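You operate a simulated robot arm through the tools that you are given. There is no shell and no other tool. Be economical: measure what you need, move in short steps, check, and stop when the job is done.

You run a simulated two-armed robot. Do the job below in one go: nothing can be reset, and whatever is moved stays where it is left.

Task
Back off the pins of the grey and blue shackles and tray both for greasing.
Fine: hold each shackle while its pin turns; the yellow tray takes them; the yellow shackle stays.
Where things are to end (x, y in the base frame): grey bow shackle within 60 mm of [580, -550]; blue bow shackle within 60 mm of [490, -550].

It is judged by the outcome, as a careful person would: the job done as asked, and still so three seconds after it is handed in. It fails if anything else is knocked over, pushed out of place, dropped, spilled or broken.

Robot
Two 7-joint arms with two-finger parallel grippers on one trunk, on a base that drives. Base frame: it is fixed to the floor where the robot stands at the start and does not move with it; the origin is under the middle of the robot, x ahead of it, y to its left, z up; the surface under the hand at the start is at about z = 780. Readings come in mm, rad, newtons and seconds.
The left shoulder is at the start at [70, 163, 1145], the right one opposite. With the tool pointing down near the work surface each hand reaches from about 380 to 880 mm from the robot's upright axis, wherever it stands, measured 20 degrees to its own side. Places, roughly: blue bow shackle pin [500, 400, 900]; grey bow shackle pin [500, 0, 900]; inside the yellow parts tray [500, -600, 800]; yellow bow shackle pin [800, -100, 900]. Payload 3.43 kg a hand.
Tool frame (each hand has its own): the origin (TCP) lies between the finger pads and is the grasp point; the fingertips stand 34 mm ahead of it; z points along the fingers, y is the line along which they close. Largest opening 128 mm; finger width 24, thickness 12; the body of the gripper, 48 by 130 mm, starts 96 mm behind the TCP.
Orientation is told as [roll, pitch, yaw] about the base's x, y, z axes, in that order, counted from this pose: with the fingers straight down and closing along the base's y, the tool's x points along the base's -x, its y along +y and its z along -z.

Tools
- The arms move only by the tool send_rows. It takes "left_plan", "right_plan" or both (then of equal length, played together; a hand with none holds still); each is a list of rows, each an object of numbers (a shift or turn left out is 0, a gripper value left out holds the last): "x", "y", "z": the shift along the tool's x, y, z in mm; "ax", "ay", "az": the turn, a rotation vector about the tool's x, y, z in rad; "claw": the finger opening in mm, from 0 to 128. In form: [{"x": .., "y": .., "z": .., "ax": .., "ay": .., "az": .., "claw": ..}, ...]. A call has 1 to 12 rows; each row shifts and turns the commanded pose from where the row before left it, along the tool's axes as they then stand. A row lasts 0.2 s, in which the tool goes at most 50 mm and 0.15 rad; a call with a longer step from one row to the next is refused whole, and so is a gripper value outside its range. A pose out of reach is approached as far as the arm can. The call stops where the force on the tool passes 40 N (or 10 N more than at its start, if that is more) or the arm is blocked; 0.2 s more then pass. The fingers move at their own pace (about 153 mm/s each) and stop on an object; they squeeze with about 31 N. The grip force told is the motor's: it shows also when the fingers shut on nothing. Time passes only in rows, and 0.2 s behind the last, so rows that do not move let the fingers close. The reply holds the time, the measured pose of the TCP, the force on the tool along the base axes, the opening and the grip force, in the units named above and with some noise, with the torque about the TCP (base axes, N m) and any sound that the robot's microphone picked up.
- Cameras (640 x 400 px; columns grow to the right, rows downward): "scene" is now at [134.7, -9.1, 1368.7]; the picture's right is [-0.09, -1.00, 0.00], its down [-0.61, 0.05, -0.79] and it looks along [0.79, -0.07, -0.61] (base axes); focal length 244 px, centre (320, 200). "left" rides on the left gripper at [76, 11, -160] in its tool frame; the picture's right is [-0.15, 0.99, 0.00], its down [-0.88, -0.13, -0.46] and it looks along [-0.45, -0.07, 0.89] (tool axes); focal length 234 px, centre (320, 200). "right" rides on the right gripper at [76, -11, -160] in its tool frame; the picture's right is [0.15, 0.99, 0.00], its down [-0.88, 0.13, -0.46] and it looks along [-0.45, 0.07, 0.89] (tool axes); focal length 234 px, centre (320, 200).
- grab_frame(camera): a new picture of that camera. It takes no simulated time.
- slide_trunk(by): slides the trunk up (or, below 0, down) by that many mm; the arms and the scene camera ride with it, the base frame stays. It gives what a move gives, with no picture.
- steer(legs): drives the robot by 1 to 6 legs, each [ahead, left, turn to the left] in mm, mm and rad, along the robot's own axes; the way and the turn of a leg run together, so that a leg with both is an arc; at most 1500 mm and 3.142 rad a leg. The arms and the cameras ride along, it lands a little off, and it stops where it bumps. It gives what a move gives.
- pan_tilt(pan, tilt): turns the head with the scene camera to pan (to the left, within 1.501 rad either way) and tilt (down, from -0.506 to 1.204), counted from straight ahead of the robot. It gives what a move gives.
- measure_at(camera, pixels): for up to 12 pixels [column, row] of the newest picture of that camera ("zoom" is the newest enlarged one), the place [x, y, z] in the base frame of the surface seen there, good to about 3 mm. It takes no simulated time.
- inspect(camera, box): a new picture of the part [left, top, right, bottom] of that camera's present view, enlarged. It takes no simulated time.
- job_done(): hands the job in; it is judged then, once.

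Work in short steps. Measure before you move; look again where a grasp or a placing could have gone wrong, and mend it. You have 80 turns and 70 pictures in all, those below and enlarged ones among them. Open the grippers and draw the arms clear of the work before you hand the job in, unless the task says otherwise; then end with one line.

The tools are called after "Request:" by a JSON object that holds its "api" and its "payload". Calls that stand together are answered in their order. send_rows: Moves the arms, as the interface text tells. Its arguments: {"type":"object","properties":{"left_plan":{"type":"array"},"right_plan":{"type":"array"}},"required":[]} The other tools are called the same way: slide_trunk (by) slides the trunk up or down; steer (legs) drives the base; pan_tilt (pan, tilt) turns the head that bears the scene camera; grab_frame (camera) takes a picture; measure_at (camera, pixels) gives the place of the surface under pixels of a picture; inspect (camera, box) takes an enlarged picture of a part of a camera's view; job_done () hands the job in.

At the start:

```text
t: 0.0
left_tool_pos: [615.4, 264.9, 1225.2]
left_tcp_rot: [0.001, -0.001, 0.001]
left_force: [-1.2, -0.2, 0.5]
left_torque: [0.04, 0.0, -0.01]
left_gripper_width: 127.9
left_gripper_force: 0.1
right_tool_pos: [564.1, -330.2, 1150.7]
right_tcp_rot: [0.0, -0.001, 0.001]
right_force: [-0.4, 0.4, 0.2]
right_torque: [-0.01, 0.0, -0.01]
right_gripper_width: 128.0
right_gripper_force: 0.0
trunk travel left (down, up): [-625.0, 315.0]
robot x, y, heading: [-2.6, -1.9, -0.003]
head pan, tilt: [-0.087, 0.654]
```

scene: 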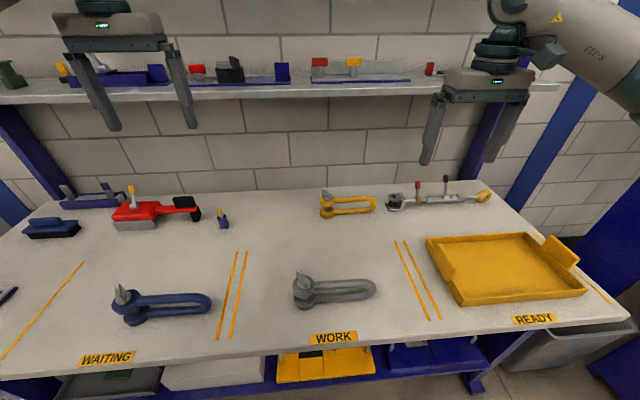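
right: 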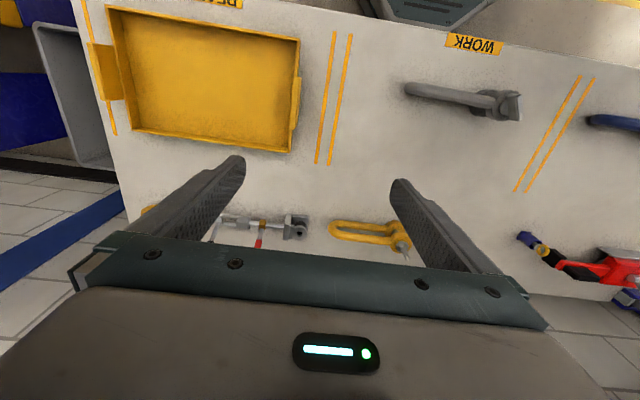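
left: 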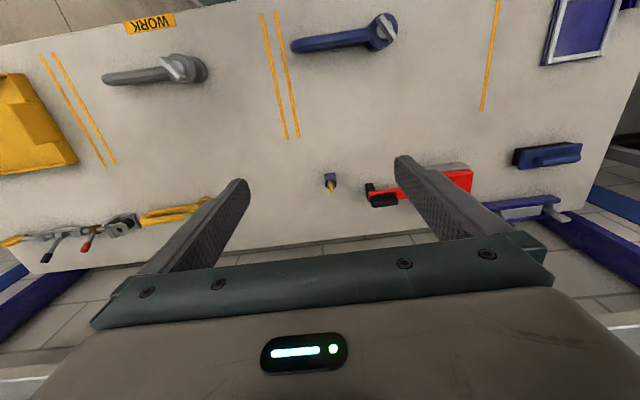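

The scene shows the grey shackle near (330,288) and the blue one near (160,303), each lying flat with its pin standing up. I'll enlarge both.

Request:
{"api": "inspect", "payload": {"camera": "scene", "box": [270, 250, 400, 331]}}

Request:
{"api": "measure_at", "payload": {"camera": "zoom", "pixels": [[160, 110], [165, 130], [170, 180], [170, 230], [250, 200], [350, 180], [350, 215], [480, 180], [510, 200], [350, 280], [400, 210], [200, 280]]}}

Request:
{"api": "inspect", "payload": {"camera": "scene", "box": [95, 265, 225, 346]}}

```text
4.92 times, centred on (335, 290) of scene
```

zoom: 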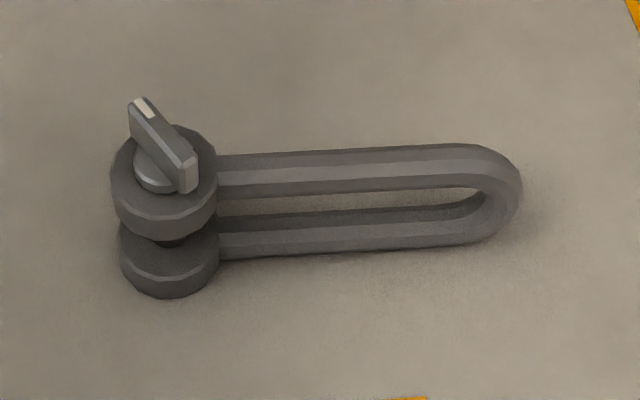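

```text
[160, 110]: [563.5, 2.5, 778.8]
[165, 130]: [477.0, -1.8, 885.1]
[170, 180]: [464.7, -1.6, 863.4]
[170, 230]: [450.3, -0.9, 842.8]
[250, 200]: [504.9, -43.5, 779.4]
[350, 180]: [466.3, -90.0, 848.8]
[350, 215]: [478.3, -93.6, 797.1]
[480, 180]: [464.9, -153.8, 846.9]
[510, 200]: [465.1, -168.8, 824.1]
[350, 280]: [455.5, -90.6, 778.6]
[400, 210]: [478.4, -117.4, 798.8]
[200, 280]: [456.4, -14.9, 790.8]
```

```text
4.92 times, centred on (160, 306) of scene
```

zoom: 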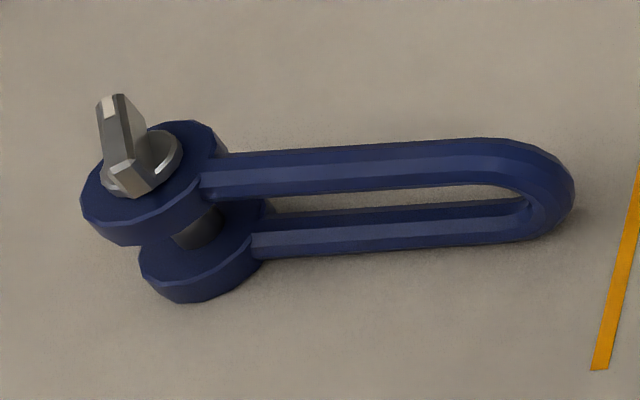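

The blue one seems to lean a little. I'll measure its points, then enlarge the yellow shackle and tray for comparison.

Request:
{"api": "measure_at", "payload": {"camera": "zoom", "pixels": [[110, 102], [130, 180], [120, 135], [105, 210], [190, 140], [200, 285], [300, 175], [300, 240], [500, 165], [560, 195], [450, 225], [195, 230]]}}

Request:
{"api": "inspect", "payload": {"camera": "scene", "box": [290, 170, 420, 251]}}

Request:
{"api": "inspect", "payload": {"camera": "scene", "box": [400, 210, 620, 348]}}

Request:
{"api": "measure_at", "payload": {"camera": "zoom", "pixels": [[90, 95], [360, 70], [520, 245], [190, 270], [130, 110], [350, 100], [480, 235], [200, 235], [300, 170], [110, 170], [490, 120]]}}

```text
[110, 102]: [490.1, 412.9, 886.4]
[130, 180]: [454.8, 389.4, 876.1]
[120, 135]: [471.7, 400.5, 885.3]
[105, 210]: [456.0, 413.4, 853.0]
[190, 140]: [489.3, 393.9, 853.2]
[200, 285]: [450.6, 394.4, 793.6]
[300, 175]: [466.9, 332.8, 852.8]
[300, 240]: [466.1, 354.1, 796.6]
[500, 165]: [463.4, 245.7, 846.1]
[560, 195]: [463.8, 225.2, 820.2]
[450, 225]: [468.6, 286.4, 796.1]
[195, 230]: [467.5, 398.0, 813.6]
```

```text
4.92 times, centred on (355, 210) of scene
```

zoom: 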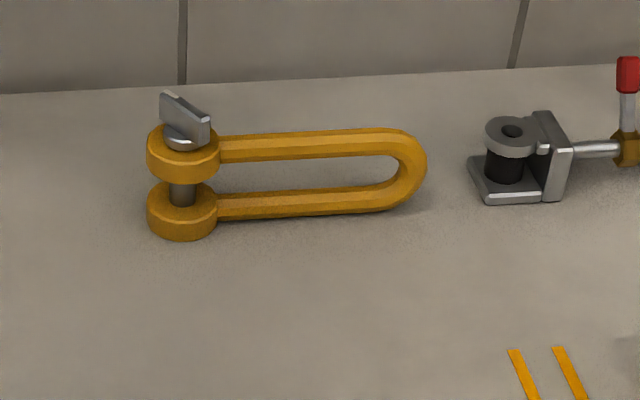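

```text
2.90 times, centred on (510, 279) of scene
```

zoom: 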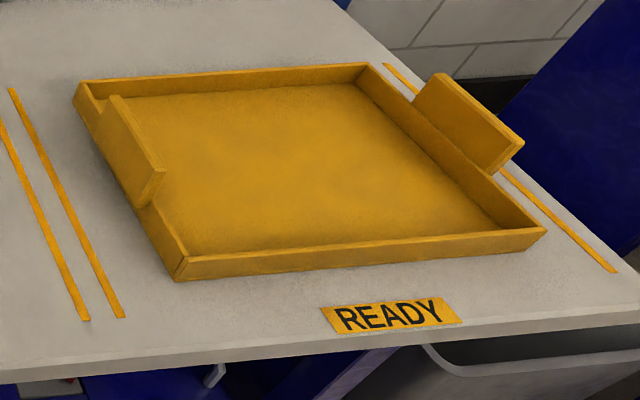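

```text
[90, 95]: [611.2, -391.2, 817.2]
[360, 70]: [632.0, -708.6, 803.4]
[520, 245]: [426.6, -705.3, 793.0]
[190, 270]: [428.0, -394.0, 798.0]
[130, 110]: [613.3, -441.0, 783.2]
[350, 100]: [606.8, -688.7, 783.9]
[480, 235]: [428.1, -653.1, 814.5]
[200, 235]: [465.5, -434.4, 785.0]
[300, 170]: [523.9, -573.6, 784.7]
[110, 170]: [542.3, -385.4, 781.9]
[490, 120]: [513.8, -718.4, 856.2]
```

The tray floor is at z≈784, spanning x 430..625 and y -395..-705. I'll zoom in on the grey and blue pin heads for wing orientation and any thread or arrow marks.

Request:
{"api": "inspect", "payload": {"camera": "scene", "box": [110, 278, 150, 303]}}

Request:
{"api": "measure_at", "payload": {"camera": "zoom", "pixels": [[95, 100], [160, 110], [180, 280], [100, 240], [130, 180], [240, 240], [60, 330], [330, 200], [60, 360]]}}

Request:
{"api": "inspect", "payload": {"camera": "scene", "box": [284, 264, 324, 289]}}

Request:
{"api": "measure_at", "payload": {"camera": "zoom", "pixels": [[200, 110], [240, 150], [290, 200], [325, 230], [335, 270], [220, 160], [200, 280], [120, 250], [400, 250], [260, 380], [300, 140]]}}

```text
16.00 times, centred on (130, 290) of scene
```

zoom: 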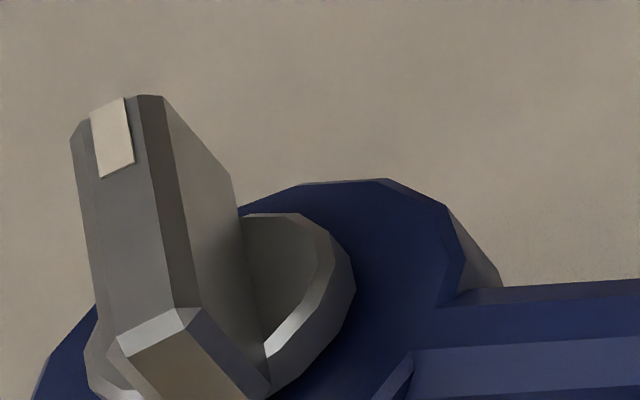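

```text
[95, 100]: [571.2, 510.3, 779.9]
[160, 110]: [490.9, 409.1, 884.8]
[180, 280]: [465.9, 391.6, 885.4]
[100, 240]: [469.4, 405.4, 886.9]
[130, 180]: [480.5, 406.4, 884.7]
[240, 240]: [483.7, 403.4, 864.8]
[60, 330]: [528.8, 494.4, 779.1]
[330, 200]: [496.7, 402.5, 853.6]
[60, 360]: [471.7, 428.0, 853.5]
```

```text
16.00 times, centred on (304, 276) of scene
```

zoom: 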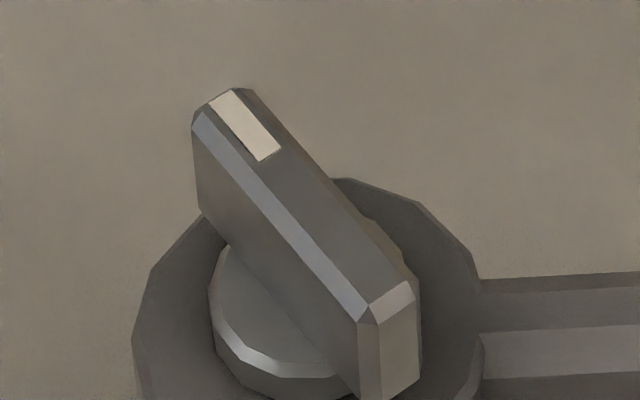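

```text
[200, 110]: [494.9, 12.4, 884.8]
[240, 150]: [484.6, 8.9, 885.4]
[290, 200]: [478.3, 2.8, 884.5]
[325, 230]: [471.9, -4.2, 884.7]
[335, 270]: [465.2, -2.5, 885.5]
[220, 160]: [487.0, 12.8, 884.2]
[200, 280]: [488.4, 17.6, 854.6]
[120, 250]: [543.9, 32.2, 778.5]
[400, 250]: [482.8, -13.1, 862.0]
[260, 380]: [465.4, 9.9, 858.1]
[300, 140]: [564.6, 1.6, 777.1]
```

The grey wing runs roughly 35° off x, its flats between z≈865 and 885. My plan is for the right hand to grip the bow from above closing along x (yaw +90°), while the left comes onto the wing. Both wrists turn now, still high up.

Request:
{"api": "send_rows", "payload": {"left_plan": [{"az": 0.149}, {"az": 0.149}, {"az": 0.149}, {"az": 0.149}, {"az": 0.149}, {"az": 0.149}, {"az": 0.149}, {"az": 0.149}, {"az": 0.149}, {"az": 0.149}, {"az": 0.149}], "right_plan": [{"az": -0.1428}, {"az": -0.1428}, {"az": -0.1428}, {"az": -0.1428}, {"az": -0.1428}, {"az": -0.1428}, {"az": -0.1428}, {"az": -0.1428}, {"az": -0.1428}, {"az": -0.1428}, {"az": -0.1428}]}}

```text
t: 2.4
left_tool_pos: [414.6, 131.4, 1156.0]
left_tcp_rot: [0.002, -0.001, -1.639]
left_force: [0.3, 0.6, 0.6]
left_torque: [0.02, -0.02, -0.02]
left_gripper_width: 128.0
left_gripper_force: 0.0
left hand out of reach, approached as far as the arm can: row 5, 6, 7, 8, 9, 10, 11
right_tool_pos: [408.2, -188.1, 1117.3]
right_tcp_rot: [-0.003, 0.001, 1.568]
right_force: [-0.3, -0.2, -0.1]
right_torque: [-0.02, 0.0, 0.0]
right_gripper_width: 128.3
right_gripper_force: 0.1
right hand out of reach, approached as far as the arm can: row 6, 7, 8, 9, 10, 11
trunk travel left (down, up): [-625.0, 315.0]
robot x, y, heading: [1.0, -0.3, 0.001]
head pan, tilt: [-0.087, 0.654]
```

Both arms pulled in because high poses are hard to reach, so I'll lower them: right to above the grey bow, left finishing its turn on the way down.

Request:
{"api": "send_rows", "payload": {"left_plan": [{"z": 40}, {"z": 40}, {"z": 40}, {"az": 0.1485}, {"az": 0.1485}, {"az": 0.1485}, {"az": 0.1485}, {"az": 0.1485}, {"az": 0.1485}], "right_plan": [{"z": 40}, {"z": 40}, {"z": 37}, {"y": -31}, {"y": -31}, {"x": -34}, {"x": -34}, {}, {}]}}

Request:
{"api": "grab_frame", "payload": {"camera": "right"}}

Request:
{"api": "grab_frame", "payload": {"camera": "left"}}

```text
t: 4.4
left_tool_pos: [247.4, 46.7, 1077.9]
left_tcp_rot: [-0.001, 0.001, -2.531]
left_force: [-0.1, -0.5, -0.9]
left_torque: [0.04, -0.04, 0.01]
left_gripper_width: 127.9
left_gripper_force: 0.2
left hand out of reach, approached as far as the arm can: row 4, 5, 6, 7, 8, 9
right_tool_pos: [413.0, -112.0, 1005.2]
right_tcp_rot: [0.0, -0.001, 1.571]
right_force: [0.8, -0.2, 0.5]
right_torque: [0.02, -0.01, -0.02]
right_gripper_width: 127.9
right_gripper_force: 0.1
right hand out of reach, approached as far as the arm can: row 4, 5
trunk travel left (down, up): [-625.0, 315.0]
robot x, y, heading: [0.2, 0.0, -0.002]
head pan, tilt: [-0.087, 0.654]
```

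```text
60 pictures are left
```

right: 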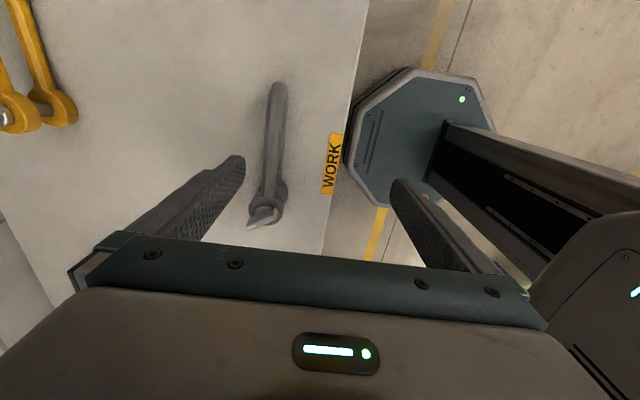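

```text
59 pictures are left
```

left: 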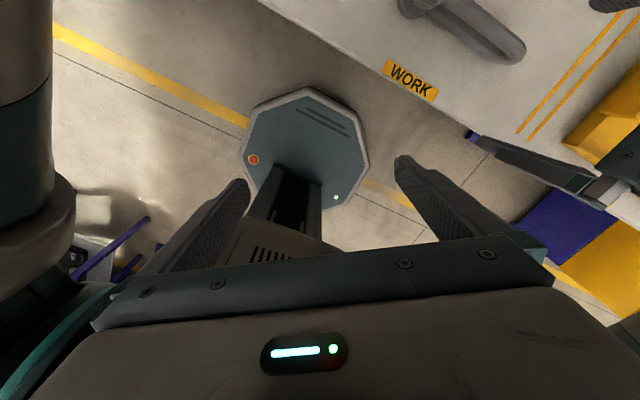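

Left yaw −145° is out of its comfortable range, so I'll use the equivalent yaw of about +35° and turn it back. Meanwhile the right lowers to z≈920 and moves forward over the bow.

Request:
{"api": "send_rows", "payload": {"left_plan": [{"az": -0.149}, {"az": -0.149}, {"az": -0.149}, {"az": -0.149}, {"az": -0.149}, {"az": -0.149}, {"az": -0.149}, {"az": -0.149}, {"az": -0.149}, {"az": -0.149}, {"az": -0.149}, {"az": -0.149}], "right_plan": [{"z": 28}, {"z": 28}, {"z": 29}, {"y": -28, "x": 10}, {"y": -29, "x": 10}, {}, {}, {}, {}, {}, {}, {}]}}

```text
t: 7.0
left_tool_pos: [248.9, 48.0, 1077.9]
left_tcp_rot: [0.001, 0.001, -0.74]
left_force: [-0.1, -0.4, 0.1]
left_torque: [0.03, 0.01, 0.01]
left_gripper_width: 127.9
left_gripper_force: 0.0
right_tool_pos: [431.1, -118.5, 918.1]
right_tcp_rot: [-0.001, 0.001, 1.568]
right_force: [-0.5, -0.3, 1.0]
right_torque: [0.0, -0.04, -0.02]
right_gripper_width: 128.0
right_gripper_force: 0.1
right hand out of reach, approached as far as the arm can: row 4, 5
trunk travel left (down, up): [-625.0, 315.0]
robot x, y, heading: [-0.6, 3.0, -0.002]
head pan, tilt: [-0.087, 0.654]
```

Right stalls at x≈431 for this yaw, apparently a wrist-versus-arm azimuth limit. Moving the robot 150 mm right makes the forearm point more to the left, which should ease both hands; nothing on the table is taller than the fingertips (z≥884) along that path.

Request:
{"api": "steer", "payload": {"legs": [[0, -150, 0]]}}

Request:
{"api": "send_rows", "payload": {"left_plan": [{"az": -0.149}, {"az": -0.149}, {"az": -0.149}, {"az": -0.149}, {"az": -0.149}, {"az": -0.149}, {"az": -0.149}, {"az": -0.149}, {"az": -0.149}], "right_plan": [{"x": -35}, {"x": -35}, {"x": -35}, {"x": -30}, {"y": -20}, {"y": -20}, {}, {}, {}]}}

```text
t: 8.4
left_tool_pos: [247.8, -103.0, 1077.3]
left_tcp_rot: [0.001, 0.0, -0.742]
left_force: [-0.7, 0.9, -0.3]
left_torque: [0.02, -0.02, -0.01]
left_gripper_width: 127.9
left_gripper_force: 0.0
right_tool_pos: [429.6, -270.0, 919.1]
right_tcp_rot: [0.001, 0.001, 1.568]
right_force: [0.3, -0.4, 0.7]
right_torque: [-0.01, 0.01, -0.03]
right_gripper_width: 128.3
right_gripper_force: 0.1
trunk travel left (down, up): [-625.0, 315.0]
robot x, y, heading: [2.2, -149.3, -0.003]
head pan, tilt: [-0.087, 0.654]
```

```text
t: 10.4
left_tool_pos: [248.2, -102.7, 1079.1]
left_tcp_rot: [-0.001, 0.0, 0.601]
left_force: [-0.9, -0.3, -0.3]
left_torque: [0.0, 0.01, 0.01]
left_gripper_width: 128.0
left_gripper_force: 0.0
right_tool_pos: [469.8, -132.9, 919.0]
right_tcp_rot: [0.0, 0.001, 1.57]
right_force: [0.4, -0.4, 0.7]
right_torque: [-0.02, 0.02, 0.03]
right_gripper_width: 128.0
right_gripper_force: 0.0
trunk travel left (down, up): [-625.0, 315.0]
robot x, y, heading: [-0.6, -150.6, 0.0]
head pan, tilt: [-0.087, 0.654]
```

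Reachable now. I'll bring the left over the pin (first +y, then +x) at about z 980, and look through the right camera for the bow centre.

Request:
{"api": "send_rows", "payload": {"left_plan": [{"x": -29, "y": 40}, {"x": -29, "y": 45}, {"z": 40}, {"z": 40}, {"x": -37, "y": -26}, {"x": -37, "y": -26}, {"x": -38, "y": -26}, {"x": -38, "y": -26}, {"x": -38, "y": -25}, {"z": 20}]}}

Request:
{"api": "grab_frame", "payload": {"camera": "right"}}

Request:
{"api": "grab_frame", "payload": {"camera": "left"}}

```text
refused: row 2 steps farther than a row can; nothing moved
```

```text
58 pictures are left
```

right: 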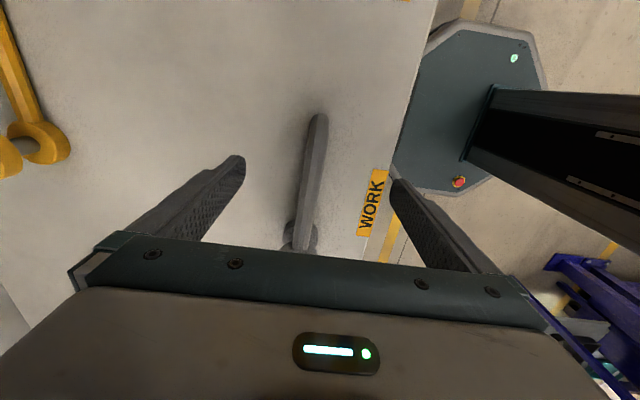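

```text
57 pictures are left
```

left: 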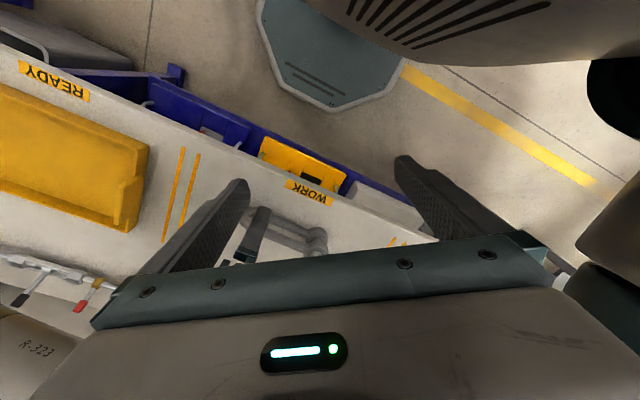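

The bow sits at column ~312 in the right view between the fingers. I'll measure its top edges and resend the left approach with shorter steps.

Request:
{"api": "measure_at", "payload": {"camera": "right", "pixels": [[305, 150], [318, 150], [303, 180], [310, 180], [318, 180], [300, 210], [307, 210], [315, 210], [318, 120], [310, 230]]}}

Request:
{"api": "send_rows", "payload": {"left_plan": [{"x": -19, "y": 28}, {"x": -19, "y": 28}, {"x": -20, "y": 29}, {"z": 40}, {"z": 40}, {"x": -37, "y": -26}, {"x": -37, "y": -26}, {"x": -38, "y": -26}, {"x": -38, "y": -26}, {"x": -38, "y": -25}, {"z": 20}]}}

Request:
{"api": "grab_frame", "payload": {"camera": "left"}}

```text
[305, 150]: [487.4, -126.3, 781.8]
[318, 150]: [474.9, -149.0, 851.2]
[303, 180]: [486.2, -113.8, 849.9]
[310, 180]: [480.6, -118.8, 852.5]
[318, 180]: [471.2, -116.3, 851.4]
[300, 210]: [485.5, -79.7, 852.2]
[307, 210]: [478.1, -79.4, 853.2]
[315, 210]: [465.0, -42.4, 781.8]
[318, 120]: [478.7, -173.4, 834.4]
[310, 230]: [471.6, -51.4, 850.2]
```

```text
t: 12.1
left_tool_pos: [417.3, -42.2, 1050.0]
left_tcp_rot: [0.006, 0.009, 0.575]
left_force: [-10.8, 24.3, 4.0]
left_torque: [-2.3, -0.39, 0.36]
left_gripper_width: 112.9
left_gripper_force: 0.1
left hand out of reach, approached as far as the arm can: row 1, 2, 3, 4, 5
right_tool_pos: [478.7, -136.5, 918.9]
right_tcp_rot: [-0.003, -0.002, 1.544]
right_force: [8.8, -2.6, 0.0]
right_torque: [0.32, 1.17, -0.36]
right_gripper_width: 128.0
right_gripper_force: 0.1
trunk travel left (down, up): [-625.0, 315.0]
robot x, y, heading: [2.3, -149.5, 0.002]
head pan, tilt: [-0.087, 0.654]
stopped in row 8 (left hand): the force on the tool passed its limit at 71 N (the readings are from after the stop); the commanded pose is now the measured one
```

```text
56 pictures are left
```

left: 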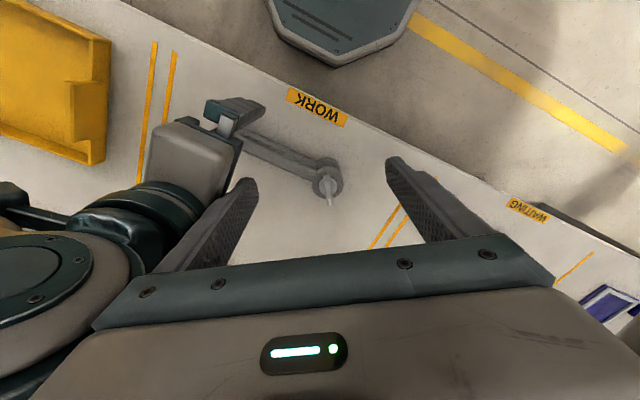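

The left finger touched the right gripper's body because the left's +y shift had been cut short. I'll back the left away in +y, then forward to over the pin.

Request:
{"api": "send_rows", "payload": {"left_plan": [{"y": 20}, {"y": 25}, {"y": 10}, {}]}}

```text
t: 13.1
left_tool_pos: [387.0, 3.6, 1050.9]
left_tcp_rot: [0.003, 0.007, 0.577]
left_force: [0.4, 0.5, 0.0]
left_torque: [0.01, 0.02, -0.04]
left_gripper_width: 128.1
left_gripper_force: 0.0
right_tool_pos: [476.4, -134.6, 918.1]
right_tcp_rot: [-0.003, 0.001, 1.549]
right_force: [0.0, 0.3, -0.3]
right_torque: [-0.01, 0.03, 0.01]
right_gripper_width: 127.9
right_gripper_force: 0.1
trunk travel left (down, up): [-625.0, 315.0]
robot x, y, heading: [1.1, -151.4, 0.002]
head pan, tilt: [-0.087, 0.654]
```

Clear again. Right: align and descend to z≈822 around the bow (centre x≈478.5). Left: move over the pin with fingers narrowed to 60.

Request:
{"api": "send_rows", "payload": {"left_plan": [{"x": -24, "y": -17, "claw": 60}, {"x": -25, "y": -17}, {"x": -25, "y": -16}, {"z": 35}, {"z": 35}], "right_plan": [{"az": -0.022, "y": -2}, {"z": 25}, {"z": 25}, {"z": 25}, {"z": 20}]}}

Request:
{"api": "grab_frame", "payload": {"camera": "left"}}

Request:
{"api": "grab_frame", "payload": {"camera": "right"}}

```text
t: 14.3
left_tool_pos: [475.5, 0.9, 980.1]
left_tcp_rot: [0.002, 0.007, 0.578]
left_force: [0.0, 0.6, 0.7]
left_torque: [-0.03, 0.0, 0.0]
left_gripper_width: 60.0
left_gripper_force: 0.0
right_tool_pos: [479.4, -135.2, 823.1]
right_tcp_rot: [-0.003, -0.003, 1.572]
right_force: [0.5, -0.5, 0.3]
right_torque: [-0.01, -0.01, -0.03]
right_gripper_width: 128.0
right_gripper_force: 0.1
trunk travel left (down, up): [-625.0, 315.0]
robot x, y, heading: [1.6, -146.7, -0.002]
head pan, tilt: [-0.087, 0.654]
```

```text
55 pictures are left
```

left: 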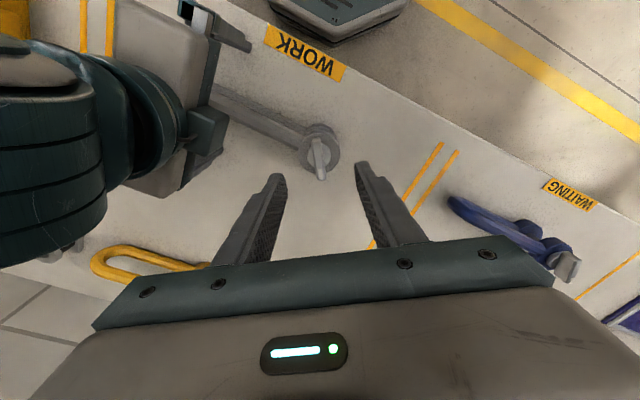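

```text
54 pictures are left
```

right: 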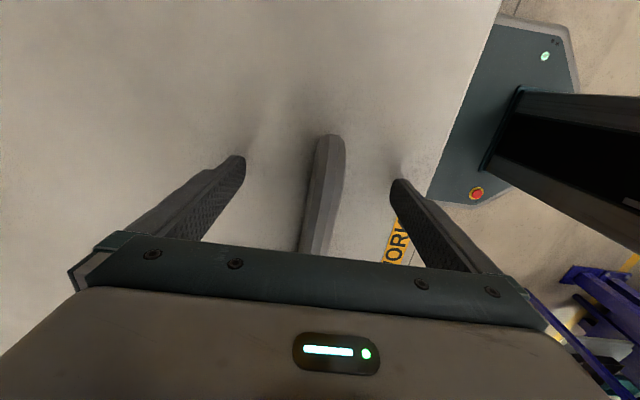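

The wing (about (318,158)) lines up with the left tool. I'll close the right on the bow and zoom the left view to measure the wing.

Request:
{"api": "send_rows", "payload": {"right_plan": [{"claw": 10}, {"claw": 0}, {}, {}]}}

Request:
{"api": "inspect", "payload": {"camera": "left", "box": [280, 110, 360, 160]}}

Request:
{"api": "measure_at", "payload": {"camera": "left", "pixels": [[315, 140], [317, 150], [318, 160], [319, 170], [321, 178], [314, 155], [323, 155], [306, 150], [332, 150]]}}

```text
t: 15.3
left_tool_pos: [475.5, 0.4, 980.2]
left_tcp_rot: [0.002, 0.008, 0.579]
left_force: [0.2, -0.2, 0.0]
left_torque: [0.0, 0.0, 0.02]
left_gripper_width: 60.0
left_gripper_force: 0.1
right_tool_pos: [479.9, -135.3, 823.0]
right_tcp_rot: [-0.003, 0.0, 1.57]
right_force: [1.4, 1.1, 0.0]
right_torque: [0.2, 0.06, -0.19]
right_gripper_width: 21.8
right_gripper_force: 31.2
trunk travel left (down, up): [-625.0, 315.0]
robot x, y, heading: [-2.6, -147.4, -0.002]
head pan, tilt: [-0.087, 0.654]
```

```text
8.00 times, centred on (320, 135) of left
```

zoom: 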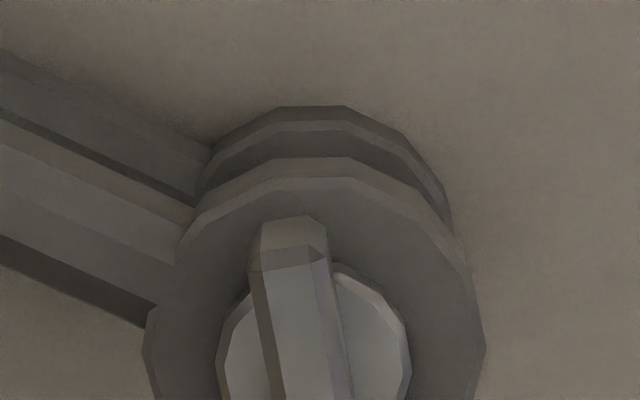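

```text
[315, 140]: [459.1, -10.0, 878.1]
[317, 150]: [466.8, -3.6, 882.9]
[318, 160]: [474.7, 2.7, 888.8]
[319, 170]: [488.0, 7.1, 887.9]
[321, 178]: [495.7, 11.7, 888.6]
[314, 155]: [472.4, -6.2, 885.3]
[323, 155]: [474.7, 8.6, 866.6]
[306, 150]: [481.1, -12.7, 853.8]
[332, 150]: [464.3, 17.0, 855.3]
```

Wing centre is (477,1), direction ≈0.55 rad, top z≈886. I'll lower the left to z≈901 and close on it.

Request:
{"api": "send_rows", "payload": {"left_plan": [{"x": -2, "z": 30}, {"z": 30}, {"z": 19}, {"claw": 0}, {}, {}]}}

Request:
{"api": "grab_frame", "payload": {"camera": "left"}}

```text
t: 16.7
left_tool_pos: [475.4, 0.5, 901.0]
left_tcp_rot: [0.002, 0.009, 0.577]
left_force: [4.5, -10.6, -0.3]
left_torque: [-0.33, -0.43, 0.75]
left_gripper_width: 10.5
left_gripper_force: 30.9
right_tool_pos: [478.1, -134.9, 823.1]
right_tcp_rot: [-0.002, -0.001, 1.572]
right_force: [-4.7, 10.0, -0.7]
right_torque: [-0.38, 0.15, -0.25]
right_gripper_width: 21.7
right_gripper_force: 30.9
trunk travel left (down, up): [-625.0, 315.0]
robot x, y, heading: [-3.1, -150.2, -0.001]
head pan, tilt: [-0.087, 0.654]
```

```text
52 pictures are left
```

left: 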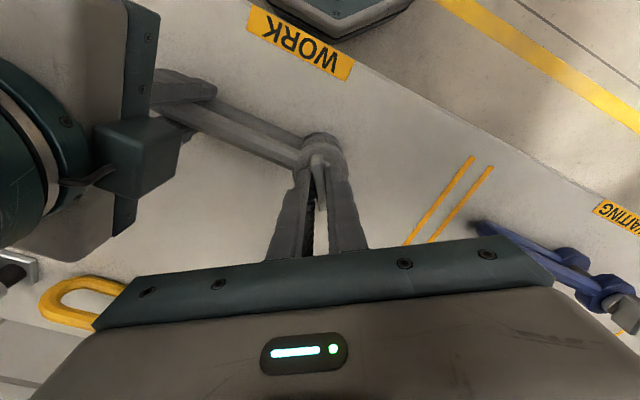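

Wing gripped (10.5 mm). I'll relieve the side force by 1 mm and try a small counter-clockwise turn (0.3 rad), watching torque and sound.

Request:
{"api": "send_rows", "payload": {"left_plan": [{"y": -1.2}, {"az": -0.1}, {"az": -0.1}, {"az": -0.1}, {}]}}

```text
t: 17.9
left_tool_pos: [476.6, 0.1, 900.3]
left_tcp_rot: [0.004, 0.007, 0.877]
left_force: [-0.1, -8.0, -4.6]
left_torque: [-0.55, 0.05, -0.04]
left_gripper_width: 10.5
left_gripper_force: 31.2
right_tool_pos: [478.9, -135.2, 823.7]
right_tcp_rot: [-0.004, -0.002, 1.57]
right_force: [0.1, 9.1, 3.8]
right_torque: [0.75, -0.03, -0.01]
right_gripper_width: 21.8
right_gripper_force: 30.6
trunk travel left (down, up): [-625.0, 315.0]
robot x, y, heading: [-2.5, -147.9, 0.001]
head pan, tilt: [-0.087, 0.654]
```

It turned easily, but the z force is -4.6 N, which could mean the pin is sinking rather than rising. One more small turn to see the trend.

Request:
{"api": "send_rows", "payload": {"left_plan": [{"az": -0.1}, {"az": -0.1}, {"az": -0.1}, {}]}}

Request:
{"api": "inspect", "payload": {"camera": "scene", "box": [270, 230, 430, 330]}}

```text
t: 18.9
left_tool_pos: [477.1, 0.5, 901.1]
left_tcp_rot: [0.005, 0.008, 1.178]
left_force: [0.5, -14.3, -6.5]
left_torque: [-0.63, -0.11, -0.01]
left_gripper_width: 10.8
left_gripper_force: 30.3
right_tool_pos: [478.9, -134.5, 822.0]
right_tcp_rot: [-0.003, -0.002, 1.571]
right_force: [0.8, 15.1, 6.7]
right_torque: [0.68, 0.18, 0.04]
right_gripper_width: 22.0
right_gripper_force: 31.3
trunk travel left (down, up): [-625.0, 315.0]
robot x, y, heading: [4.4, -153.8, -0.0]
head pan, tilt: [-0.087, 0.654]
```

```text
4.00 times, centred on (350, 280) of scene
```

zoom: 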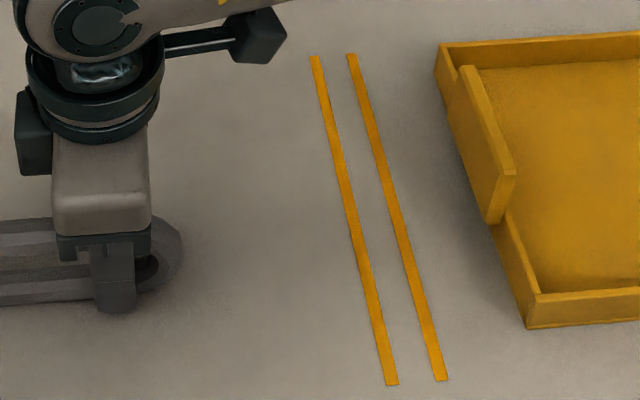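

The opposing forces lie along the line between the hands, so that is tension from slight misalignment and not a thread cue. I'll relieve it, turn another 0.5 rad, release and check the pin height.

Request:
{"api": "send_rows", "payload": {"left_plan": [{"x": 1.4, "y": -0.6}, {"az": -0.1}, {"az": -0.1}, {"az": -0.1}, {"az": -0.1}, {"az": -0.1}, {}]}}

```text
t: 20.5
left_tool_pos: [475.9, -0.3, 900.8]
left_tcp_rot: [0.009, 0.001, 1.678]
left_force: [-0.8, -2.2, 0.1]
left_torque: [-0.05, -0.41, -0.79]
left_gripper_width: 12.1
left_gripper_force: 31.5
right_tool_pos: [478.4, -135.5, 822.8]
right_tcp_rot: [-0.004, 0.002, 1.571]
right_force: [0.1, 5.1, 3.3]
right_torque: [-0.52, 0.55, 0.7]
right_gripper_width: 22.0
right_gripper_force: 30.6
trunk travel left (down, up): [-625.0, 315.0]
robot x, y, heading: [-1.5, -151.9, 0.004]
head pan, tilt: [-0.087, 0.654]
```

Opening grew to 12.1 mm and the pin now resists (-0.8 N m): the wing may have hit a stop. I'll release, lift the left hand and look.

Request:
{"api": "send_rows", "payload": {"left_plan": [{"claw": 50}, {}, {"z": -30}, {"z": -40}]}}

Request:
{"api": "grab_frame", "payload": {"camera": "left"}}

Request:
{"api": "grab_frame", "payload": {"camera": "scene"}}

```text
t: 21.5
left_tool_pos: [477.8, -0.9, 970.0]
left_tcp_rot: [0.01, 0.0, 1.677]
left_force: [-0.5, 0.7, 0.5]
left_torque: [0.04, 0.04, 0.01]
left_gripper_width: 50.2
left_gripper_force: 0.1
right_tool_pos: [478.2, -135.2, 823.3]
right_tcp_rot: [-0.004, 0.0, 1.571]
right_force: [-1.2, -1.4, 1.8]
right_torque: [-0.55, 0.06, 0.04]
right_gripper_width: 21.7
right_gripper_force: 31.1
trunk travel left (down, up): [-625.0, 315.0]
robot x, y, heading: [-0.1, -151.2, 0.003]
head pan, tilt: [-0.087, 0.654]
```

```text
50 pictures are left
```

left: 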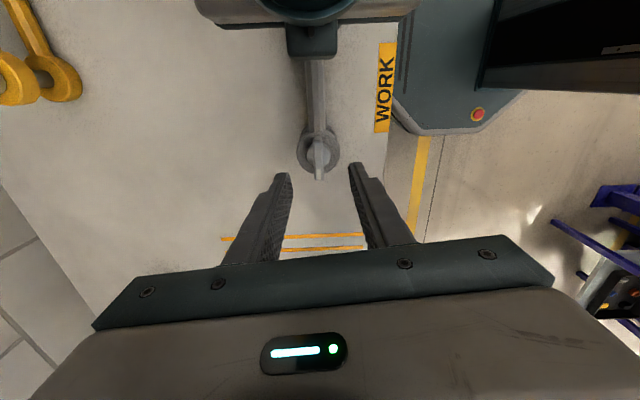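

```text
49 pictures are left
```

scene: 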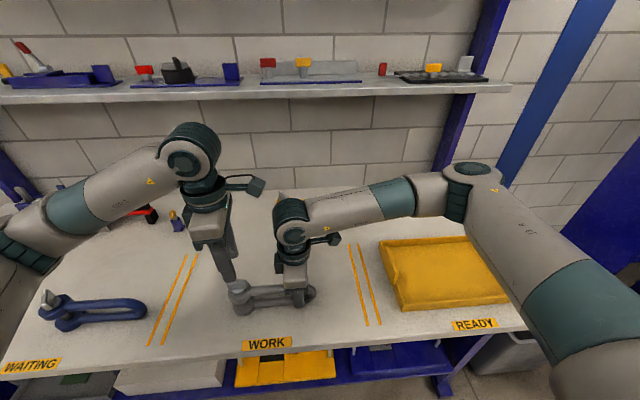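

Request:
{"api": "inspect", "payload": {"camera": "left", "box": [280, 120, 360, 170]}}

Request:
{"api": "measure_at", "payload": {"camera": "left", "pixels": [[316, 142], [317, 150], [318, 160], [320, 170], [321, 178], [303, 155], [335, 150], [318, 110]]}}

Request:
{"api": "inspect", "payload": {"camera": "scene", "box": [215, 270, 279, 310]}}

```text
8.00 times, centred on (320, 145) of left
```

zoom: 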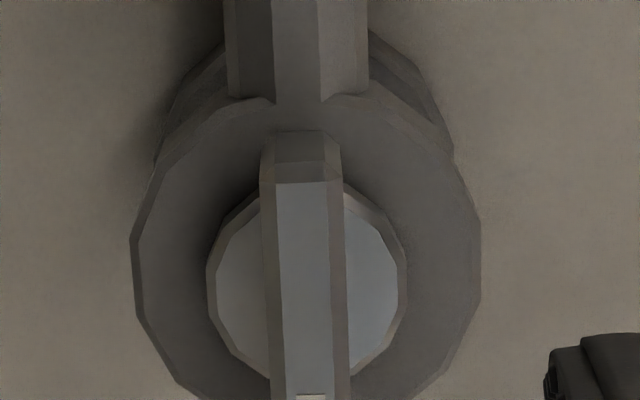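

```text
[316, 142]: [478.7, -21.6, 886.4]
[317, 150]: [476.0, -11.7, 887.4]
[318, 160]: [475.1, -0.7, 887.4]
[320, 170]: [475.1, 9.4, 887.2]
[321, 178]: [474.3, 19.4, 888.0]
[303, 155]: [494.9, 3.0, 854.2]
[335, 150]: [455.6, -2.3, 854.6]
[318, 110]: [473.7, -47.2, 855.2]
```

```text
10.00 times, centred on (247, 290) of scene
```

zoom: 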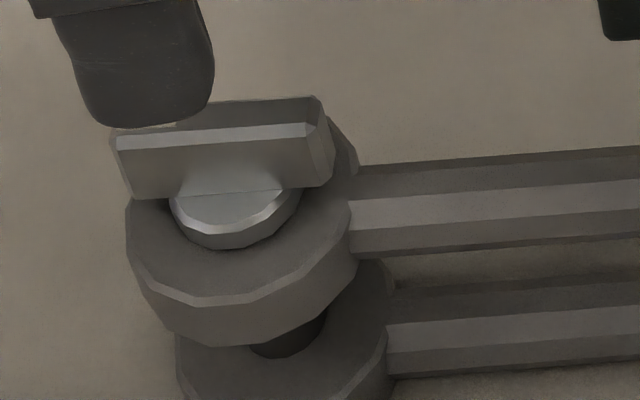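

The wing turned with the hand: it now lies along y (1.68 rad), marker end at +y, still seated. I'll rotate the left hand back by π for the next counter-clockwise stroke.

Request:
{"api": "send_rows", "payload": {"left_plan": [{"az": 0.149}, {"az": 0.149}, {"az": 0.149}, {"az": 0.149}, {"az": 0.149}, {"az": 0.149}, {"az": 0.149}, {"az": 0.149}, {"az": 0.149}, {"az": 0.149}, {"az": 0.149}, {"az": 0.149}]}}

Request:
{"api": "send_rows", "payload": {"left_plan": [{"az": 0.149}, {"az": 0.149}, {"az": 0.149}, {"az": 0.149}, {"az": 0.149}, {"az": 0.149}, {"az": 0.149}, {"az": 0.149}, {"az": 0.149}]}}

```text
t: 24.1
left_tool_pos: [478.2, -1.5, 970.7]
left_tcp_rot: [-0.003, 0.009, -0.114]
left_force: [1.0, 0.2, 0.0]
left_torque: [-0.01, 0.03, 0.0]
left_gripper_width: 50.2
left_gripper_force: 0.1
right_tool_pos: [477.5, -135.5, 822.9]
right_tcp_rot: [-0.004, -0.001, 1.57]
right_force: [-1.0, -0.6, -1.0]
right_torque: [-0.35, 0.06, 0.0]
right_gripper_width: 21.8
right_gripper_force: 30.8
trunk travel left (down, up): [-625.0, 315.0]
robot x, y, heading: [1.9, -147.9, -0.005]
head pan, tilt: [-0.087, 0.654]
```

```text
t: 26.1
left_tool_pos: [477.0, -0.3, 971.1]
left_tcp_rot: [-0.01, -0.001, -1.405]
left_force: [0.3, -0.5, 0.4]
left_torque: [-0.02, -0.01, 0.02]
left_gripper_width: 50.1
left_gripper_force: 0.0
left hand out of reach, approached as far as the arm can: row 9
right_tool_pos: [478.9, -135.0, 822.6]
right_tcp_rot: [-0.003, 0.0, 1.571]
right_force: [-0.7, 1.0, 0.3]
right_torque: [-0.4, 0.04, 0.01]
right_gripper_width: 21.7
right_gripper_force: 30.7
trunk travel left (down, up): [-625.0, 315.0]
robot x, y, heading: [-2.6, -149.2, -0.002]
head pan, tilt: [-0.087, 0.654]
```

Good, nearly aligned. I'll lower, finish the 0.05 rad, grip, and turn counter-clockwise about 1.2 rad.

Request:
{"api": "send_rows", "payload": {"left_plan": [{"z": 35}, {"z": 33}, {"az": 0.05}, {"claw": 0}, {}, {}, {"az": -0.12}, {"az": -0.12}, {"az": -0.12}, {"az": -0.12}, {}]}}

Request:
{"api": "send_rows", "payload": {"left_plan": [{"az": -0.12}, {"az": -0.12}, {"az": -0.12}, {"az": -0.12}, {"az": -0.12}, {"az": -0.12}, {}]}}

```text
t: 28.5
left_tool_pos: [472.8, 0.7, 949.9]
left_tcp_rot: [-0.003, 0.004, -0.912]
left_force: [-0.2, -0.2, 0.7]
left_torque: [0.0, -0.02, 0.0]
left_gripper_width: 0.1
left_gripper_force: 31.1
left hand out of reach, approached as far as the arm can: row 1, 2, 3
right_tool_pos: [480.3, -136.5, 823.9]
right_tcp_rot: [-0.003, 0.0, 1.57]
right_force: [0.2, 0.6, -0.8]
right_torque: [-0.35, 0.0, 0.05]
right_gripper_width: 22.1
right_gripper_force: 31.2
trunk travel left (down, up): [-625.0, 315.0]
robot x, y, heading: [-1.7, -149.5, 0.001]
head pan, tilt: [-0.087, 0.654]
```

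```text
t: 30.1
left_tool_pos: [473.7, 2.0, 950.8]
left_tcp_rot: [0.001, 0.009, -0.191]
left_force: [-0.3, 0.2, 0.1]
left_torque: [0.0, -0.05, 0.02]
left_gripper_width: 0.1
left_gripper_force: 30.5
right_tool_pos: [477.5, -135.4, 823.5]
right_tcp_rot: [-0.003, 0.0, 1.569]
right_force: [0.4, 0.4, 0.4]
right_torque: [-0.34, 0.02, 0.03]
right_gripper_width: 21.8
right_gripper_force: 30.9
trunk travel left (down, up): [-625.0, 315.0]
robot x, y, heading: [1.5, -153.1, 0.001]
head pan, tilt: [-0.087, 0.654]
```

At yaw −1.46 the arm cannot get down to the wing and it closed on air, no contact. I'll open, return to the +1.68 alignment, and continue counter-clockwise from there instead.

Request:
{"api": "send_rows", "payload": {"left_plan": [{"claw": 50, "z": -20}, {"az": -0.1437}, {"az": -0.1437}, {"az": -0.1437}, {"az": -0.1437}, {"az": -0.1437}, {"az": -0.1437}, {"az": -0.1437}, {"az": -0.1437}, {"az": -0.1437}, {"az": -0.1437}, {"az": -0.1437}]}}

Request:
{"api": "send_rows", "payload": {"left_plan": [{"az": -0.1437}, {"az": -0.1437}, {"x": 3, "y": -3}, {"z": 35}, {"z": 33}, {"claw": 0}, {}, {}]}}

```text
t: 32.7
left_tool_pos: [472.6, 1.4, 970.9]
left_tcp_rot: [0.009, 0.0, 1.39]
left_force: [-0.4, 0.2, -0.7]
left_torque: [-0.01, 0.01, 0.0]
left_gripper_width: 50.0
left_gripper_force: 0.0
right_tool_pos: [479.7, -135.8, 823.1]
right_tcp_rot: [-0.003, 0.0, 1.571]
right_force: [-0.3, -0.3, 1.0]
right_torque: [-0.38, 0.03, -0.01]
right_gripper_width: 22.0
right_gripper_force: 30.7
trunk travel left (down, up): [-625.0, 315.0]
robot x, y, heading: [-0.7, -151.6, -0.002]
head pan, tilt: [-0.087, 0.654]
```

```text
t: 34.5
left_tool_pos: [476.0, -2.4, 904.3]
left_tcp_rot: [0.006, -0.002, 1.676]
left_force: [5.0, 4.4, 1.4]
left_torque: [-0.49, -0.04, -0.47]
left_gripper_width: 12.1
left_gripper_force: 31.0
right_tool_pos: [477.7, -134.4, 823.6]
right_tcp_rot: [-0.001, -0.001, 1.573]
right_force: [-3.9, -2.5, 0.7]
right_torque: [-0.29, 0.3, 1.08]
right_gripper_width: 21.7
right_gripper_force: 31.0
trunk travel left (down, up): [-625.0, 315.0]
robot x, y, heading: [0.5, -151.2, -0.004]
head pan, tilt: [-0.087, 0.654]
```

Gripped again. Continuing counter-clockwise, 0.7 rad.

Request:
{"api": "send_rows", "payload": {"left_plan": [{"z": 2}, {"az": -0.1}, {"az": -0.1}, {"az": -0.1}, {"az": -0.1}, {"az": -0.1}, {"az": -0.1}, {"az": -0.1}, {}]}}

Request:
{"api": "grab_frame", "payload": {"camera": "left"}}

```text
t: 36.5
left_tool_pos: [475.4, -1.3, 899.8]
left_tcp_rot: [0.005, -0.008, 2.376]
left_force: [-3.3, -2.6, -2.1]
left_torque: [0.16, -0.22, -1.06]
left_gripper_width: 34.6
left_gripper_force: 30.5
right_tool_pos: [479.3, -133.0, 822.4]
right_tcp_rot: [-0.003, -0.004, 1.57]
right_force: [2.9, 4.1, 2.2]
right_torque: [0.17, 0.39, 0.71]
right_gripper_width: 22.5
right_gripper_force: 31.0
trunk travel left (down, up): [-625.0, 315.0]
robot x, y, heading: [0.6, -150.2, -0.0]
head pan, tilt: [-0.087, 0.654]
```

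```text
46 pictures are left
```

left: 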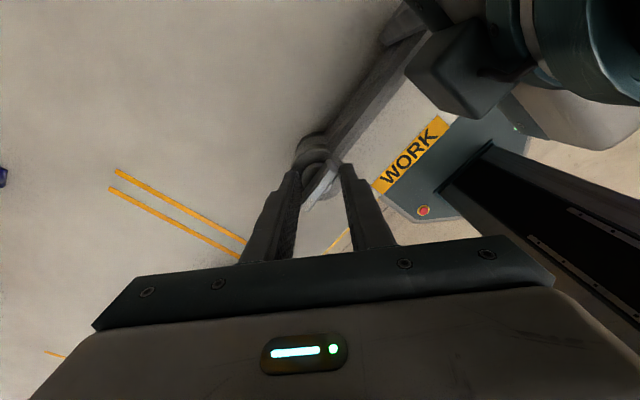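

The fingers were forced open (34.6 mm): the wing stopped around 90° and the hand slipped past it. I'll release, lift, and inspect how far the pin actually went and its height.

Request:
{"api": "send_rows", "payload": {"left_plan": [{"claw": 70}, {}, {"z": -40}, {"z": -40}]}}

Request:
{"api": "inspect", "payload": {"camera": "left", "box": [272, 115, 368, 175]}}

Request:
{"api": "inspect", "payload": {"camera": "scene", "box": [215, 270, 279, 310]}}

Request:
{"api": "measure_at", "payload": {"camera": "zoom", "pixels": [[120, 140], [220, 130], [310, 125], [200, 135], [260, 130], [200, 265], [320, 260], [180, 200], [220, 225]]}}

```text
t: 37.5
left_tool_pos: [477.7, -1.4, 980.3]
left_tcp_rot: [0.005, -0.006, 2.374]
left_force: [-0.3, -0.7, -0.9]
left_torque: [0.02, 0.01, 0.01]
left_gripper_width: 69.9
left_gripper_force: 0.0
right_tool_pos: [477.8, -136.0, 823.9]
right_tcp_rot: [-0.003, 0.001, 1.57]
right_force: [-0.3, -1.8, 2.8]
right_torque: [0.46, 0.21, 0.11]
right_gripper_width: 22.0
right_gripper_force: 30.9
trunk travel left (down, up): [-625.0, 315.0]
robot x, y, heading: [3.0, -148.9, 0.002]
head pan, tilt: [-0.087, 0.654]
```

```text
6.67 times, centred on (320, 145) of left
```

zoom: 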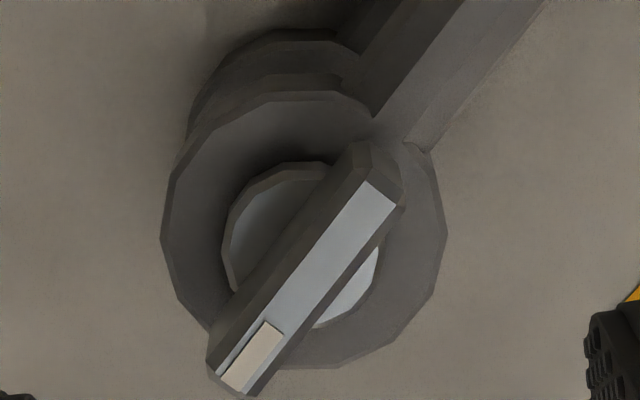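

```text
10.00 times, centred on (247, 290) of scene
```

zoom: 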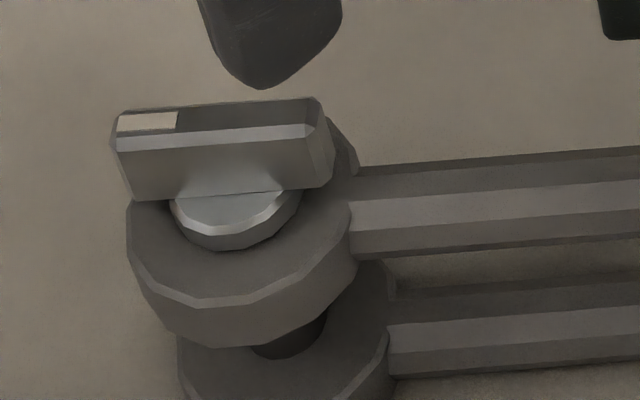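

```text
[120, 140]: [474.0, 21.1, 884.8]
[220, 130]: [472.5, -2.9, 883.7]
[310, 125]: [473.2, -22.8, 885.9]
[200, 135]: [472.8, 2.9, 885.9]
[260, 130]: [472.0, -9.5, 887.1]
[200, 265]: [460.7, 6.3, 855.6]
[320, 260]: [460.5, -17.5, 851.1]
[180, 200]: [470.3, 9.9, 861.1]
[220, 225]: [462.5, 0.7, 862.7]
```

The wing is now in line with the bow with the marker at +y, having turned freely about 60° away from its set position and come up against its end stop. So the grey pin is fully backed off. I'll move the left clear and lift the grey shackle with the right.

Request:
{"api": "send_rows", "payload": {"left_plan": [{"x": -21, "y": -22}, {"x": -21, "y": -21}, {"x": -14, "y": -14}, {"az": 0.148}, {"az": 0.148}, {"az": 0.148}, {"az": 0.148}, {"az": 0.148}, {"az": 0.148}], "right_plan": [{}, {}, {}, {"z": -10}, {"z": -20}, {"z": -20}, {"z": -20}, {"z": -20}, {"z": -20}]}}

Request:
{"api": "grab_frame", "payload": {"camera": "scene"}}

```text
t: 39.5
left_tool_pos: [476.7, 78.7, 979.7]
left_tcp_rot: [0.006, 0.0, 1.482]
left_force: [0.6, 0.6, -0.2]
left_torque: [0.01, -0.01, 0.0]
left_gripper_width: 70.2
left_gripper_force: 0.1
right_tool_pos: [478.3, -135.3, 934.2]
right_tcp_rot: [-0.004, 0.001, 1.57]
right_force: [-0.9, -0.2, -4.6]
right_torque: [-0.36, -0.02, -0.01]
right_gripper_width: 21.7
right_gripper_force: 30.6
trunk travel left (down, up): [-625.0, 315.0]
robot x, y, heading: [-0.4, -147.6, -0.001]
head pan, tilt: [-0.087, 0.654]
```

```text
43 pictures are left
```

scene: 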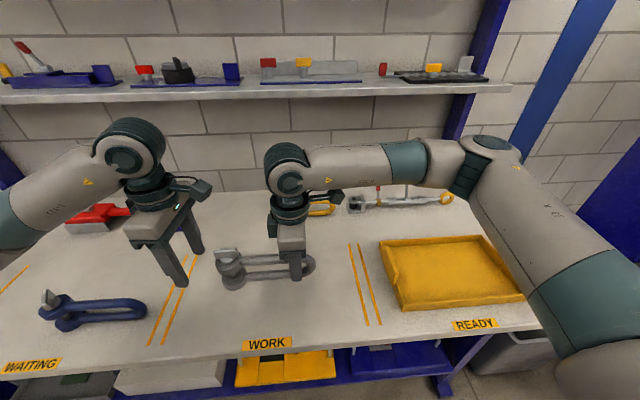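

Lifted cleanly and level (about 4.6 N). I'll drive 490 mm right to bring it over the tray.

Request:
{"api": "steer", "payload": {"legs": [[0, -490, 0]]}}

Request:
{"api": "send_rows", "payload": {"left_plan": [{"az": 0.148}, {"az": 0.148}, {"az": 0.148}, {"az": 0.148}, {"az": 0.148}, {"az": 0.148}], "right_plan": [{"y": -25}, {"y": -25}, {"y": -25}, {"y": -25}, {}, {}]}}

Request:
{"api": "grab_frame", "payload": {"camera": "scene"}}

```text
t: 42.4
left_tool_pos: [476.2, -404.7, 979.9]
left_tcp_rot: [0.009, -0.001, 1.49]
left_force: [0.2, -0.7, -0.9]
left_torque: [0.01, -0.01, 0.02]
left_gripper_width: 69.8
left_gripper_force: 0.0
right_tool_pos: [479.0, -618.5, 933.2]
right_tcp_rot: [-0.005, 0.0, 1.572]
right_force: [0.3, -1.5, -5.2]
right_torque: [-0.36, 0.01, -0.01]
right_gripper_width: 21.9
right_gripper_force: 30.7
trunk travel left (down, up): [-625.0, 315.0]
robot x, y, heading: [2.0, -635.9, 0.002]
head pan, tilt: [-0.087, 0.654]
```

```text
t: 43.8
left_tool_pos: [476.1, -405.1, 981.8]
left_tcp_rot: [0.006, 0.007, 0.598]
left_force: [-0.7, -0.4, 0.0]
left_torque: [-0.01, -0.01, -0.02]
left_gripper_width: 69.8
left_gripper_force: 0.2
right_tool_pos: [478.8, -619.0, 934.9]
right_tcp_rot: [-0.003, 0.0, 1.572]
right_force: [-0.6, 0.1, -4.3]
right_torque: [-0.37, 0.02, -0.02]
right_gripper_width: 21.8
right_gripper_force: 31.7
right hand out of reach, approached as far as the arm can: row 1, 2, 3, 4
trunk travel left (down, up): [-625.0, 315.0]
robot x, y, heading: [0.5, -634.3, 0.002]
head pan, tilt: [-0.087, 0.654]
```

```text
42 pictures are left
```

scene: 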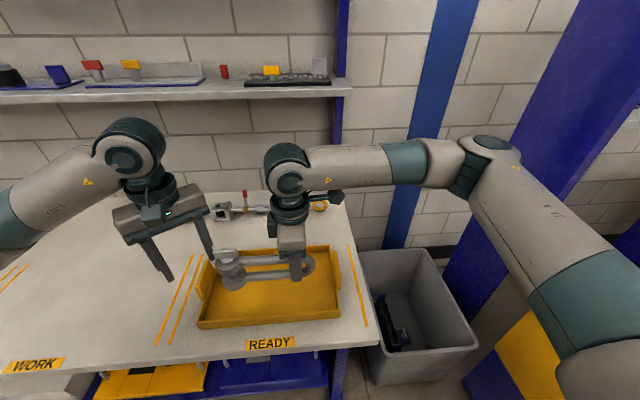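

Right tops out at x≈479 with this yaw, and I need about 575. I'll look through the left camera to see how much room the base has ahead before the table.

Request:
{"api": "grab_frame", "payload": {"camera": "left"}}

Request:
{"api": "pan_tilt", "payload": {"pan": -0.087, "tilt": 1.204}}

Request:
{"api": "grab_frame", "payload": {"camera": "scene"}}

```text
41 pictures are left
```

left: 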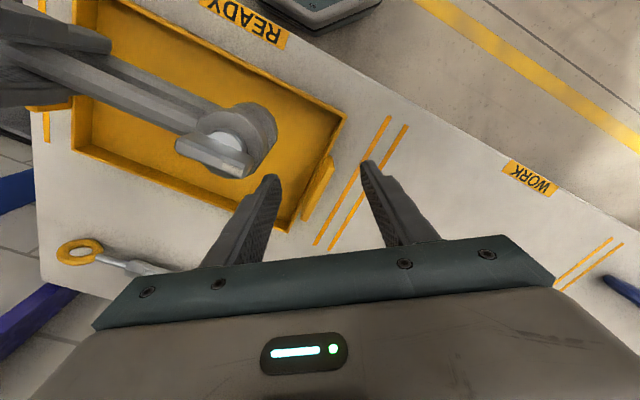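

```text
t: 44.7
left_tool_pos: [476.9, -405.1, 981.1]
left_tcp_rot: [0.007, 0.006, 0.601]
left_force: [0.2, 0.2, -0.3]
left_torque: [-0.01, 0.02, 0.04]
left_gripper_width: 70.4
left_gripper_force: 0.1
right_tool_pos: [478.0, -618.4, 934.2]
right_tcp_rot: [-0.004, 0.0, 1.572]
right_force: [-0.7, 0.6, -4.0]
right_torque: [-0.33, 0.02, -0.02]
right_gripper_width: 21.5
right_gripper_force: 30.8
trunk travel left (down, up): [-625.0, 315.0]
robot x, y, heading: [-1.3, -634.7, 0.002]
head pan, tilt: [-0.087, 1.201]
```

```text
40 pictures are left
```

scene: 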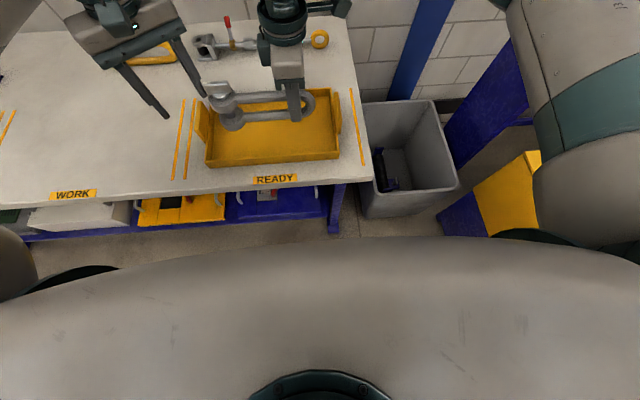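

I'll measure the table's front edge, its legs and shelf, and the visible base corner.

Request:
{"api": "measure_at", "payload": {"camera": "scene", "pixels": [[230, 185], [280, 205], [320, 200], [334, 230], [400, 215], [355, 230], [520, 160], [455, 215]]}}

Request:
{"api": "measure_at", "payload": {"camera": "left", "pixels": [[330, 8], [345, 18], [370, 5], [310, 20], [320, 28], [390, 20], [400, 90]]}}

```text
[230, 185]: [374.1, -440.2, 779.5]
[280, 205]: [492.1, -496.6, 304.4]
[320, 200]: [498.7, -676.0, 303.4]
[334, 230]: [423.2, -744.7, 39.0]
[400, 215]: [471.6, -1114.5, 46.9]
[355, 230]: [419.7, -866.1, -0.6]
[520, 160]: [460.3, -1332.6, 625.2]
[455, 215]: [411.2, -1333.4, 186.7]
```

```text
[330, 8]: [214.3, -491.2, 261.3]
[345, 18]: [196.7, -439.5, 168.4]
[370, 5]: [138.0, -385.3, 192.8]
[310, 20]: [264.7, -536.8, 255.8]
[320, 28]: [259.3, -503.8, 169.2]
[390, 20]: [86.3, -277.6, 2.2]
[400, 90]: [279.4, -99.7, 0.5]
```

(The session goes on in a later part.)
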